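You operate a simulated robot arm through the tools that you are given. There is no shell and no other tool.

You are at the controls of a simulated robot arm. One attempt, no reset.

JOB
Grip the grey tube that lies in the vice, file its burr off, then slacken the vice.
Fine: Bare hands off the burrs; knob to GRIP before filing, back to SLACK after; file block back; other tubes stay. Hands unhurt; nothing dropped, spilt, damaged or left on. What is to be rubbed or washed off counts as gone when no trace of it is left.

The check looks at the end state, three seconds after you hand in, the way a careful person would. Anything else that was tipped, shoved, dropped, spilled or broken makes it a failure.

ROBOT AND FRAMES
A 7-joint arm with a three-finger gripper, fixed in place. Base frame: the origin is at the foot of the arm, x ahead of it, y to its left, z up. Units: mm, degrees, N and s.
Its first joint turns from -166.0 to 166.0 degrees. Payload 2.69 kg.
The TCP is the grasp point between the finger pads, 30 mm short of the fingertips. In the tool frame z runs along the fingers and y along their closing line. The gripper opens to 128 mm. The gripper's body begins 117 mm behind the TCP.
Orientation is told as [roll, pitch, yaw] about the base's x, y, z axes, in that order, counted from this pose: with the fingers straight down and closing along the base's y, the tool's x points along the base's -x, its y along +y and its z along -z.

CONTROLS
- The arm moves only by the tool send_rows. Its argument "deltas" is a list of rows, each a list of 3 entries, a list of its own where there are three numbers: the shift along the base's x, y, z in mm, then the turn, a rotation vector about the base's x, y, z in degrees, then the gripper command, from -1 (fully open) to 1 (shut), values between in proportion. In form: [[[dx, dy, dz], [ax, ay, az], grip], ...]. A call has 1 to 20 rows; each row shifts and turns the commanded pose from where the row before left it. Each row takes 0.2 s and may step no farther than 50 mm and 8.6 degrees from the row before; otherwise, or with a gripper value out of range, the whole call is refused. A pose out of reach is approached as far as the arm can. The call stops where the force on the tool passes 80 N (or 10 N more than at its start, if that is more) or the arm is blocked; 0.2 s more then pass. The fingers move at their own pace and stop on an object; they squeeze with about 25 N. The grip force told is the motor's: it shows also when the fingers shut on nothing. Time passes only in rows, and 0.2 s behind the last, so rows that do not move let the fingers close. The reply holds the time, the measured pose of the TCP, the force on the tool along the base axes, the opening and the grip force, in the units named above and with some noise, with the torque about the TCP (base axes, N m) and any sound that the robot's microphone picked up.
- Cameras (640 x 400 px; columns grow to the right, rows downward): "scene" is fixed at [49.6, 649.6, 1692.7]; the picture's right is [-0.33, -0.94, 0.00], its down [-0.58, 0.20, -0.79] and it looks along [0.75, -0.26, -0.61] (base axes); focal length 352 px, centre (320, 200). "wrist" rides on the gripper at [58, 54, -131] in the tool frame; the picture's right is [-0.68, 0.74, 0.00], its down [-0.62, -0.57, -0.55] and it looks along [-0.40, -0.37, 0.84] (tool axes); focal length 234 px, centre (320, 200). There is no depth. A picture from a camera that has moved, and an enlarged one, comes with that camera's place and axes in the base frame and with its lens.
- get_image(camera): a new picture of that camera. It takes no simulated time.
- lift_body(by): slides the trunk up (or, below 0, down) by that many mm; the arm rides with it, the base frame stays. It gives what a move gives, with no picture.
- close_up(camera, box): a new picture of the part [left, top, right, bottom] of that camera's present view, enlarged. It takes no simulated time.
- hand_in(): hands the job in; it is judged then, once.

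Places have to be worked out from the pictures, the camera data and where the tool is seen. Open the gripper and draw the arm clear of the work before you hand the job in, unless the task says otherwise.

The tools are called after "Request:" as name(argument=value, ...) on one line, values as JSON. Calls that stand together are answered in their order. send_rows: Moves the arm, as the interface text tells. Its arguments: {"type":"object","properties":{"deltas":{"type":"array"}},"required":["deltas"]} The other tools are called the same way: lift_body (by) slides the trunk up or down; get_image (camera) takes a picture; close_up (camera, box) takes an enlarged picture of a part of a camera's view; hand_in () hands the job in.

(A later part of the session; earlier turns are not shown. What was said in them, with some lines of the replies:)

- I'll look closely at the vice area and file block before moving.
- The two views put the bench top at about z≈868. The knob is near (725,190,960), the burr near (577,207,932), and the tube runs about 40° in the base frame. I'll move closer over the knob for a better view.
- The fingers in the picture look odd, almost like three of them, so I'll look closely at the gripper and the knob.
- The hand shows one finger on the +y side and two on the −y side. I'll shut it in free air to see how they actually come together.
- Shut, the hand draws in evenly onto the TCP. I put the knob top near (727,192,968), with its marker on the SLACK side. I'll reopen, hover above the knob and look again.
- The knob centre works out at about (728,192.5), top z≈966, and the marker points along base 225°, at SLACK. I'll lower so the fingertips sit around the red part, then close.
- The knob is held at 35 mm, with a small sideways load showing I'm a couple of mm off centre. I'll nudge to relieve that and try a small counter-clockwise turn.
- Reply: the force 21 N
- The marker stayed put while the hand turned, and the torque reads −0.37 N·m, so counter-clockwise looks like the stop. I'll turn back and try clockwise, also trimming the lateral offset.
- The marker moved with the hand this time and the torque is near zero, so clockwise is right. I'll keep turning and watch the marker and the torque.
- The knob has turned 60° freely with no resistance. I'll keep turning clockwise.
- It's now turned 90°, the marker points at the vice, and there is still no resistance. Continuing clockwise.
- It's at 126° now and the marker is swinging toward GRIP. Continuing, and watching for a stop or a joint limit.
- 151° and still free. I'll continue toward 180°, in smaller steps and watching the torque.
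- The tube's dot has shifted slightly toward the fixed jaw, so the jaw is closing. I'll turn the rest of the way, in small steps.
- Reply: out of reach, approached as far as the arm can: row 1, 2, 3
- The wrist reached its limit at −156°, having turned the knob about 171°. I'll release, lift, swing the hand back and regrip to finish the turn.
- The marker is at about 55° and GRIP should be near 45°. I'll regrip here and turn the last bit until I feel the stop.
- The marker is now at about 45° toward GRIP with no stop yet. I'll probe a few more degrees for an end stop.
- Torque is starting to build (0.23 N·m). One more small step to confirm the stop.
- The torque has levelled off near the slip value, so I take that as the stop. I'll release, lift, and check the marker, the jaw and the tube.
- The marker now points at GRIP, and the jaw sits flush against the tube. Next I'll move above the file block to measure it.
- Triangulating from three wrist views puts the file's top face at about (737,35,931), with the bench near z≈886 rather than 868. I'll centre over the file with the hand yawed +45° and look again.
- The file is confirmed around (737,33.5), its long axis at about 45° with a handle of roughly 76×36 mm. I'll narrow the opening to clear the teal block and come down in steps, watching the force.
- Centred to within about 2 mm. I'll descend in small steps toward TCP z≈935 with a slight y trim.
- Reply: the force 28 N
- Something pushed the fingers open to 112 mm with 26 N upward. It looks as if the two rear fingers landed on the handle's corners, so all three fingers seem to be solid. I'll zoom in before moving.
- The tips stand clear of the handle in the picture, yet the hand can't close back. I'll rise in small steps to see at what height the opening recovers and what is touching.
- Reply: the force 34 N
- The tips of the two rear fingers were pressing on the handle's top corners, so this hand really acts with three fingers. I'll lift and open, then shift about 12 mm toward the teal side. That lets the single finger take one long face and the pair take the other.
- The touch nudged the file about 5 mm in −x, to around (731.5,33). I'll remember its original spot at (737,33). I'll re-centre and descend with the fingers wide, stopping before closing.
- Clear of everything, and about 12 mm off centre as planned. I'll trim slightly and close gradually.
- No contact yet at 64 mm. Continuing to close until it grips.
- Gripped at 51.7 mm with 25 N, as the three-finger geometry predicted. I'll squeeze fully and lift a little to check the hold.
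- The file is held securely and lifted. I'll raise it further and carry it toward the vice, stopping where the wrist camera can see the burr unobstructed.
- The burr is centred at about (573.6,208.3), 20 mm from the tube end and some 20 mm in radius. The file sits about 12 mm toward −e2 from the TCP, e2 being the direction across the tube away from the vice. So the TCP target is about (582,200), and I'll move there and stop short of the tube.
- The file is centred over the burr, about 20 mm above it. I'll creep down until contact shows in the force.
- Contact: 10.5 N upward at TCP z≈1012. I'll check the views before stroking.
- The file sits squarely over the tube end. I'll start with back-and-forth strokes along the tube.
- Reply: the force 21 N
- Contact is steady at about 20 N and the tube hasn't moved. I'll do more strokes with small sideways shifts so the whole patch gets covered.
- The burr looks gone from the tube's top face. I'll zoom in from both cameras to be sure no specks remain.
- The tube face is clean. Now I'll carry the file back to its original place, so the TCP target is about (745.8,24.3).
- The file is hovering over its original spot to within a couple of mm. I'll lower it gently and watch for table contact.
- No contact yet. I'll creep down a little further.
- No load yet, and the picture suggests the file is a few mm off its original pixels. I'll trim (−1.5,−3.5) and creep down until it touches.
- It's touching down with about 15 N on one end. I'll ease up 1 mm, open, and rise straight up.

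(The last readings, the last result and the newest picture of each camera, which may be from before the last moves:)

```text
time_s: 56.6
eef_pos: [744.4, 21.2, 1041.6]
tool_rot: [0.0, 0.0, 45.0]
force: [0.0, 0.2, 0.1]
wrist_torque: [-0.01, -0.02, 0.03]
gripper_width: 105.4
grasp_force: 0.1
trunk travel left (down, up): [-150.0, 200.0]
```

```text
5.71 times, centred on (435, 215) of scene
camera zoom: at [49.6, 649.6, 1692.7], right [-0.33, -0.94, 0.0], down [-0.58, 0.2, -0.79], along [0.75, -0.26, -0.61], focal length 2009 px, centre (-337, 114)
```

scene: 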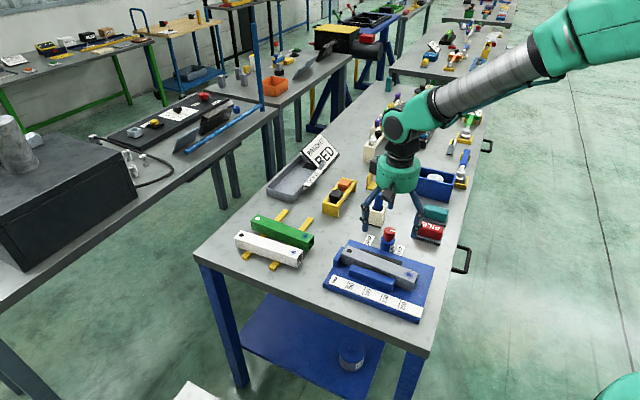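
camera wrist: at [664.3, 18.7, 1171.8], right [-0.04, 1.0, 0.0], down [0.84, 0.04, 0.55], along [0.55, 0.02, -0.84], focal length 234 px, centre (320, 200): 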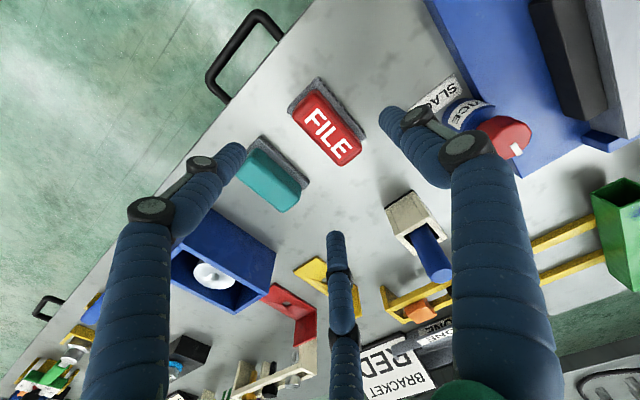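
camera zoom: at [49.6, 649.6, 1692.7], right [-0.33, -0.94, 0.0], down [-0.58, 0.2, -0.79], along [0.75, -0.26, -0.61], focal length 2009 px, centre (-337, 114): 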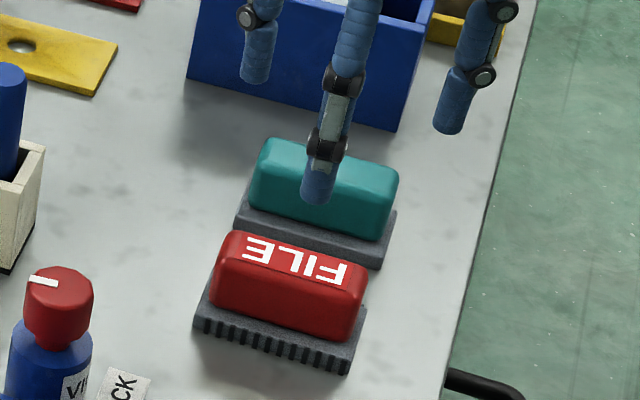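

The file is back on its original spot to within 1–2 mm. Now back to the knob, pre-rotating the hand negatively so one sweep can turn it the full 180° counter-clockwise to SLACK.

Request:
send_rows(deltas=[[[-2.6, 28.4, 5], [0, 0, -8], -0.5], [[-2.6, 28.4, 5], [0, 0, -8], -0.5], [[-2.6, 28.4, 5], [0, 0, -8], -0.5], [[-2.6, 28.4, 3], [0, 0, -8], -0.5], [[-2.6, 28.4, 0], [0, 0, -8], -0.5], [[-2.7, 28.4, 0], [0, 0, -8], -0.5], [[0, 0, 0], [0, 0, -8], -0.5], [[0, 0, 0], [0, 0, -8], -0.5], [[0, 0, 0], [0, 0, -8], -0.5], [[0, 0, 0], [0, 0, -8], -0.5], [[0, 0, 0], [0, 0, -8], -0.5], [[0, 0, 0], [0, 0, -8], -0.5], [[0, 0, 0], [0, 0, -8], -0.5], [[0, 0, 0], [0, 0, -8], -0.5], [[0, 0, 0], [0, 0, -8], -0.5], [[0, 0, 0], [0, 0, -8], -0.5], [[0, 0, 0], [0, 0, -8], -0.5], [[0, 0, 0], [0, 0, -8], -0.5], [[0, 0, 0], [0, 0, -8], -0.5], [[0, 0, 0], [0, 0, -8], -0.5]])

Request:
send_rows(deltas=[[[0, 0, 0], [0, 0, -8], -0.5], [[0, 0, 0], [0, 0, -8], -0.5], [[0, 0, 0], [0, 0, -8], -0.5], [[0, 0, 0], [0, 0, -8], -0.5], [[0, 0, 0], [0, 0, 0], -0.5]])

Request:
get_image(camera="wrist")

Request:
close_up(camera="wrist", box=[230, 60, 410, 200])

```text
time_s: 60.8
eef_pos: [728.4, 192.6, 1058.3]
tool_rot: [-0.1, 0.0, -115.1]
force: [-0.3, 0.5, 0.4]
wrist_torque: [0.04, -0.01, 0.01]
gripper_width: 96.0
grasp_force: 0.1
trunk travel left (down, up): [-150.0, 200.0]
```

```text
time_s: 62.0
eef_pos: [728.5, 191.8, 1058.7]
tool_rot: [0.0, -0.2, -147.2]
force: [-0.3, 0.4, 0.4]
wrist_torque: [-0.04, 0.0, -0.01]
gripper_width: 96.0
grasp_force: 0.1
trunk travel left (down, up): [-150.0, 200.0]
```

```text
taken
camera wrist: at [806.9, 179.4, 1188.6], right [-0.17, -0.99, 0.0], down [-0.82, 0.14, 0.55], along [-0.54, 0.09, -0.84], focal length 234 px, centre (320, 200)
```

wrist: 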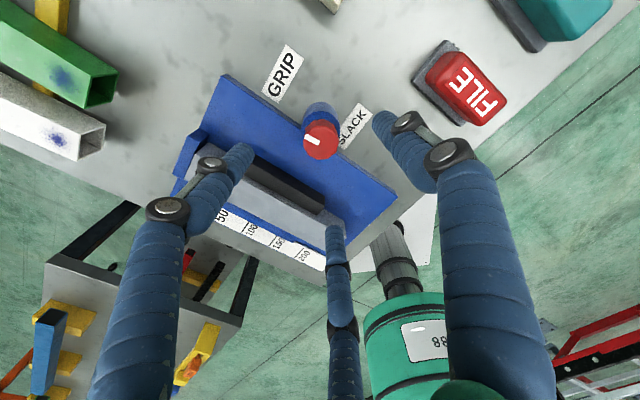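

```text
2.86 times, centred on (320, 130) of wrist
camera zoom: at [806.9, 179.4, 1188.6], right [-0.17, -0.99, 0.0], down [-0.82, 0.14, 0.55], along [-0.54, 0.09, -0.84], focal length 669 px, centre (320, 400)
```

zoom: 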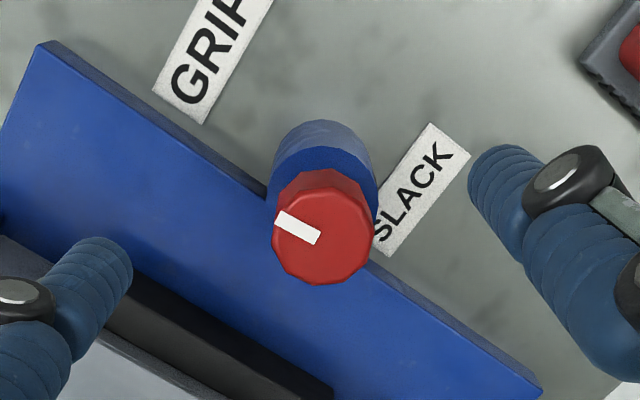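

The knob is centred below the hand. I'll descend, grip, and start turning counter-clockwise.

Request:
send_rows(deltas=[[[0, 0, -40], [0, 0, 0], -0.3], [[0, 0, -30], [0, 0, 0], -0.3], [[0, 0, -16], [0, 0, 0], -0.3], [[0, 0, 0], [0, 0, 0], -0.1], [[0, 0, 0], [0, 0, 0], 1], [[0, 0, 0], [0, 0, 0], 1], [[0, 0, 0], [0, 0, 0], 1]])

Request:
send_rows(deltas=[[[0, 0, 0], [0, 0, 5], 1], [[0, 0, 0], [0, 0, 5], 1], [[0, 0, 0], [0, 0, 5], 1], [[0, 0, 0], [0, 0, 5], 1], [[0, 0, 0], [0, 0, 0], 1]])

Request:
close_up(camera="wrist", box=[230, 60, 410, 240])

```text
time_s: 63.6
eef_pos: [727.9, 190.4, 971.6]
tool_rot: [0.0, 0.0, -146.9]
force: [6.8, -13.4, -2.1]
wrist_torque: [-0.6, -0.39, 0.02]
gripper_width: 35.0
grasp_force: 45.1
trunk travel left (down, up): [-150.0, 200.0]
```

```text
time_s: 64.8
eef_pos: [728.6, 190.9, 971.2]
tool_rot: [-0.1, 0.1, -127.0]
force: [5.2, -17.2, -5.0]
wrist_torque: [-0.57, -0.3, -0.02]
gripper_width: 35.1
grasp_force: 45.0
trunk travel left (down, up): [-150.0, 200.0]
```

```text
2.22 times, centred on (320, 150) of wrist
camera zoom: at [806.9, 206.2, 1102.2], right [0.18, -0.98, 0.0], down [-0.82, -0.15, 0.55], along [-0.54, -0.1, -0.84], focal length 520 px, centre (320, 311)
```

zoom: 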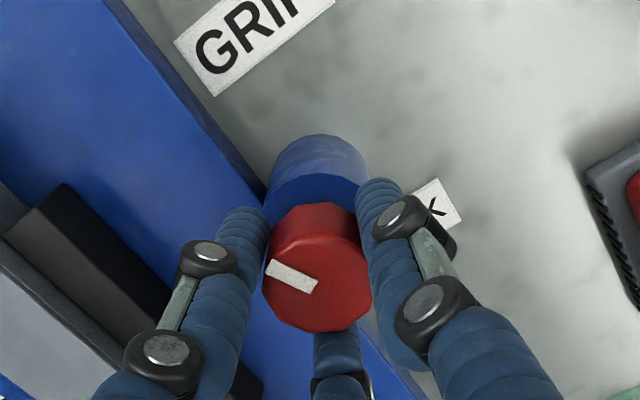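

The knob turns with the hand. I'll trim the lateral offset and continue counter-clockwise.

Request:
send_rows(deltas=[[[0.5, -1.2, 0], [0, 0, 5], 1], [[0, 0, 0], [0, 0, 6], 1], [[0, 0, 0], [0, 0, 6], 1], [[0, 0, 0], [0, 0, 6], 1], [[0, 0, 0], [0, 0, 6], 1], [[0, 0, 0], [0, 0, 6], 1], [[0, 0, 0], [0, 0, 6], 1], [[0, 0, 0], [0, 0, 6], 1], [[0, 0, 0], [0, 0, 6], 1], [[0, 0, 0], [0, 0, 6], 1], [[0, 0, 0], [0, 0, 6], 1], [[0, 0, 0], [0, 0, 6], 1], [[0, 0, 0], [0, 0, 6], 1], [[0, 0, 0], [0, 0, 0], 1]])

Request:
close_up(camera="wrist", box=[230, 60, 410, 240])

```text
time_s: 67.8
eef_pos: [728.8, 189.5, 972.2]
tool_rot: [-0.1, 0.0, -50.0]
force: [-11.7, 5.3, -13.2]
wrist_torque: [0.07, 0.26, -0.01]
gripper_width: 35.3
grasp_force: 44.5
trunk travel left (down, up): [-150.0, 200.0]
```

```text
2.22 times, centred on (320, 150) of wrist
camera zoom: at [732.3, 271.2, 1102.3], right [1.0, -0.04, 0.0], down [-0.04, -0.83, 0.55], along [-0.02, -0.55, -0.84], focal length 520 px, centre (320, 311)
```

zoom: 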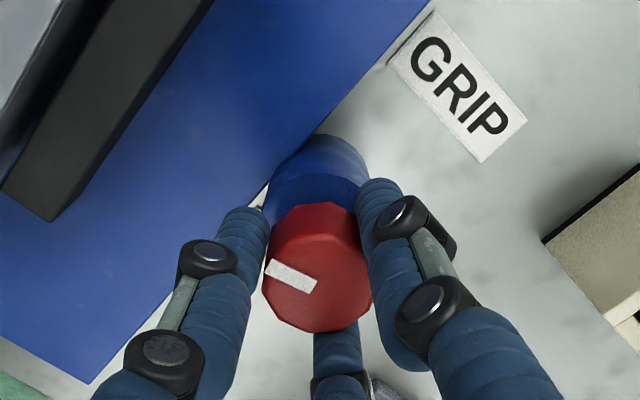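

About 97° back so far. Continuing toward SLACK.

Request:
send_rows(deltas=[[[0, 0, 0], [0, 0, 6], 1], [[0, 0, 0], [0, 0, 6], 1], [[0, 0, 0], [0, 0, 6], 1], [[0, 0, 0], [0, 0, 6], 1], [[0, 0, 0], [0, 0, 6], 1], [[0, 0, 0], [0, 0, 6], 1], [[0, 0, 0], [0, 0, 6], 1], [[0, 0, 0], [0, 0, 6], 1], [[0, 0, 0], [0, 0, 6], 1], [[0, 0, 0], [0, 0, 6], 1], [[0, 0, 0], [0, 0, 6], 1], [[0, 0, 0], [0, 0, 0], 1]])

Request:
close_up(camera="wrist", box=[230, 60, 410, 240])

```text
time_s: 70.4
eef_pos: [728.6, 190.8, 972.2]
tool_rot: [0.0, 0.1, 16.1]
force: [-14.2, 8.7, -13.5]
wrist_torque: [0.29, 0.43, 0.03]
gripper_width: 35.3
grasp_force: 44.9
trunk travel left (down, up): [-150.0, 200.0]
```

```text
2.22 times, centred on (320, 150) of wrist
camera zoom: at [657.8, 227.4, 1102.5], right [0.45, 0.9, 0.0], down [0.75, -0.37, 0.55], along [0.49, -0.25, -0.84], focal length 520 px, centre (320, 311)
```

zoom: 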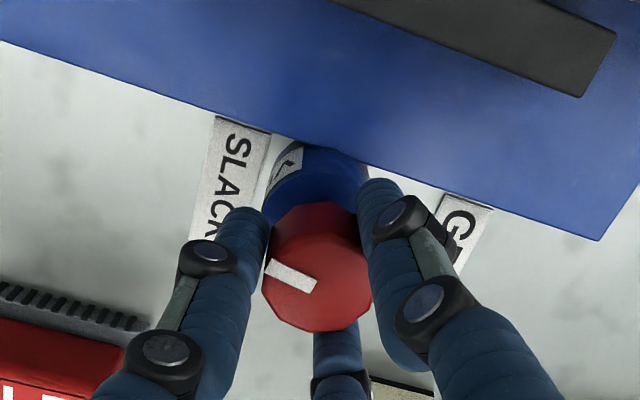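

Nearly there: about 12–15° more to be parallel with the vice edge. I'll step until the stop resists.

Request:
send_rows(deltas=[[[0, 0, 0], [0, 0, 4], 1], [[0, 0, 0], [0, 0, 4], 1], [[0, 0, 0], [0, 0, 4], 1], [[0, 0, 0], [0, 0, 0], 1]])

Request:
close_up(camera="wrist", box=[230, 60, 410, 240])

```text
time_s: 71.4
eef_pos: [728.5, 191.8, 970.7]
tool_rot: [0.0, 0.0, 28.0]
force: [-11.8, 7.7, -13.6]
wrist_torque: [0.33, 0.33, -0.61]
gripper_width: 35.4
grasp_force: 45.5
trunk travel left (down, up): [-150.0, 200.0]
```

```text
2.22 times, centred on (320, 150) of wrist
camera zoom: at [651.9, 211.9, 1102.6], right [0.25, 0.97, 0.0], down [0.81, -0.21, 0.55], along [0.53, -0.14, -0.84], focal length 520 px, centre (320, 311)
```

zoom: 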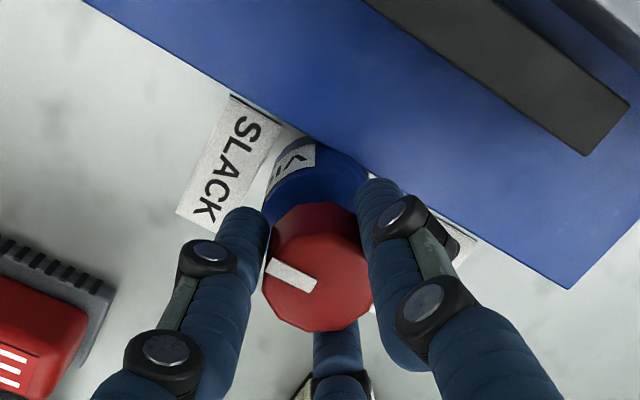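

The torque is −0.61 N·m and the marker is parallel to the vice edge on the SLACK side, so it's at the stop. I'll release, rise, and inspect.

Request:
send_rows(deltas=[[[0, 0, 0], [0, 0, 0], 0.2], [[0, 0, 0], [0, 0, 0], -0.2], [[0, 0, 0], [0, 0, 0], -0.2], [[0, 0, 25], [0, 0, 0], -0.2], [[0, 0, 40], [0, 0, -7], -0.6], [[0, 0, 40], [0, 0, -7], -1], [[0, 0, 30], [0, 0, -7], -1], [[0, 0, 0], [0, 0, -7], -1], [[0, 0, 0], [0, 0, 0], -1]])

Request:
get_image(camera="wrist")

Request:
close_up(camera="wrist", box=[210, 0, 430, 160])

Request:
close_up(camera="scene", box=[300, 190, 460, 330])

```text
time_s: 73.4
eef_pos: [728.9, 190.6, 1107.1]
tool_rot: [0.0, 0.0, 0.0]
force: [0.6, -0.8, -0.2]
wrist_torque: [-0.03, 0.0, 0.02]
gripper_width: 128.2
grasp_force: 0.0
trunk travel left (down, up): [-150.0, 200.0]
```

```text
taken
camera wrist: at [670.8, 245.3, 1237.7], right [0.68, 0.74, 0.0], down [0.62, -0.57, 0.55], along [0.4, -0.37, -0.84], focal length 234 px, centre (320, 200)
```

wrist: 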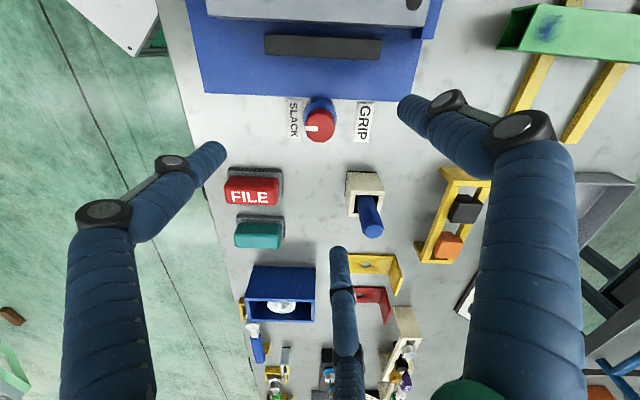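

```text
2.50 times, centred on (320, 80) of wrist
camera zoom: at [670.8, 245.3, 1237.7], right [0.68, 0.74, 0.0], down [0.62, -0.57, 0.55], along [0.4, -0.37, -0.84], focal length 585 px, centre (320, 500)
```

zoom: 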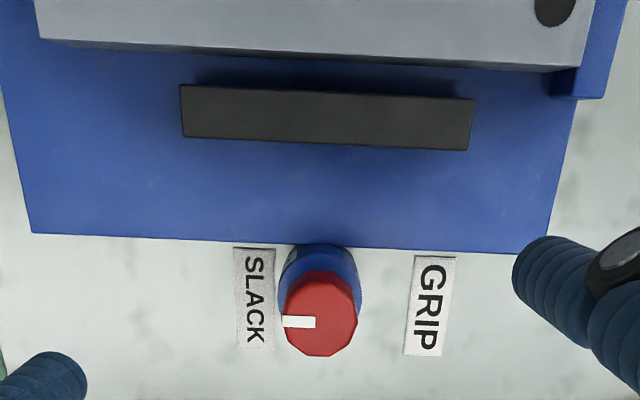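

```text
2.86 times, centred on (380, 260) of scene
camera zoom: at [49.6, 649.6, 1692.7], right [-0.33, -0.94, 0.0], down [-0.58, 0.2, -0.79], along [0.75, -0.26, -0.61], focal length 1005 px, centre (149, 29)
```

zoom: 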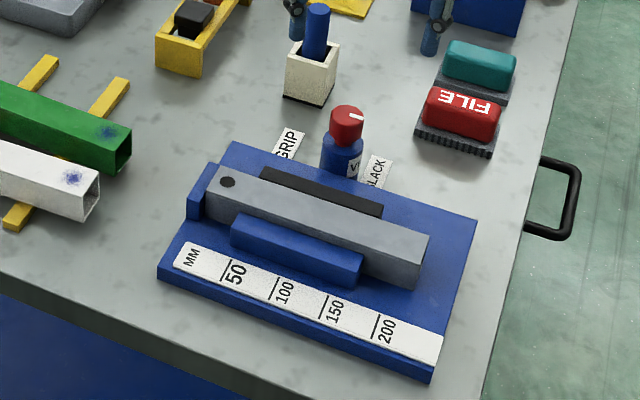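

The knob is at SLACK, the jaw has drawn back, the tube is clean, and the file is in its place. I'll withdraw the open hand to near the starting pose.

Request:
send_rows(deltas=[[[0, 0, 45], [0, 0, 0], -1], [[0, 0, 45], [0, 0, 0], -1], [[-24, 32, 20], [0, 0, 0], -1], [[-24, 32, 20], [0, 0, 0], -1], [[-24, 32, 20], [0, 0, 0], -1], [[-24, 32, 20], [0, 0, 0], -1], [[-24, 32, 15], [0, 0, 0], -1], [[-24, 32, 15], [0, 0, 0], -1], [[-24, 32, 5], [0, 0, 0], -1], [[0, 0, 0], [0, 0, 0], -1]])

Request:
get_image(camera="scene")

Request:
close_up(camera="wrist", box=[220, 90, 380, 220])

Request:
close_up(camera="scene", box=[220, 140, 480, 330])

```text
time_s: 75.6
eef_pos: [559.4, 415.4, 1312.1]
tool_rot: [0.1, 0.0, 0.0]
force: [-0.6, 1.0, 0.5]
wrist_torque: [-0.06, -0.05, -0.03]
gripper_width: 127.9
grasp_force: 0.0
trunk travel left (down, up): [-150.0, 200.0]
```

```text
taken
```

scene: 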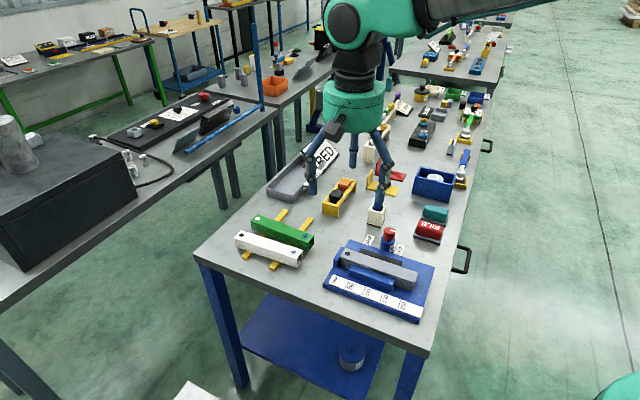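

```text
3.08 times, centred on (300, 155) of wrist
camera zoom: at [501.7, 469.9, 1442.8], right [0.68, 0.74, 0.0], down [0.62, -0.57, 0.55], along [0.4, -0.37, -0.84], focal length 720 px, centre (382, 338)
```

zoom: 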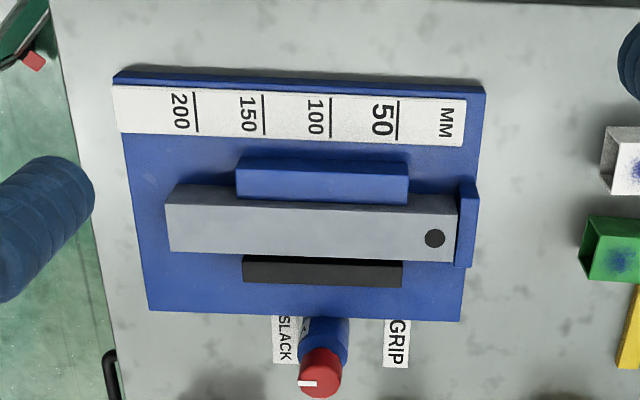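

```text
2.11 times, centred on (350, 235) of scene
camera zoom: at [49.6, 649.6, 1692.7], right [-0.33, -0.94, 0.0], down [-0.58, 0.2, -0.79], along [0.75, -0.26, -0.61], focal length 740 px, centre (257, 126)
```

zoom: 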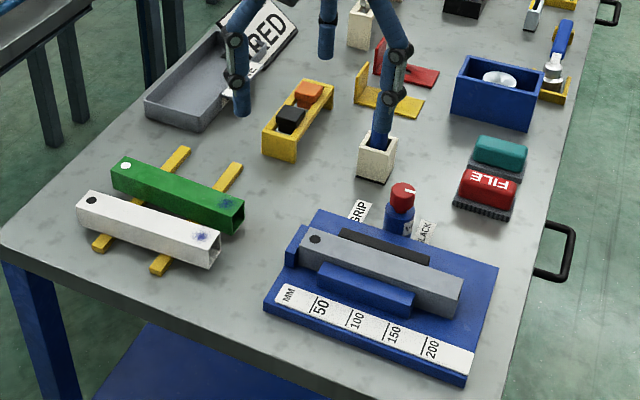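

The pictures show the tube clean in the slackened vice and the marker on SLACK. The file block is back in place, the other tubes are undisturbed, and the arm is clear with the gripper open, so I'm handing in.

Request:
hand_in()

```text
The job is handed in.
```

The grey tube's burr is filed off and the vice is slack again. The job is handed in, but I don't have the check's result.

- **Tube:** I turned the knob to GRIP before filing. Close-ups from both cameras afterwards show no trace of the burr, and I kept the fingers off it.
- **Vice:** the knob is back at its SLACK stop, and the jaw has drawn away from the tube.
- **File block:** it is back within about 2 mm of where it started. My first attempt to pick it up pressed on its handle and slid it about 5 mm; I corrected that when I set it down.
- **Everything else:** the green and white tubes did not move. Nothing was dropped. The arm is clear of the work with the gripper open.

The hand behaves as three fingers rather than the two the instructions describe, which caused that first failed grip.
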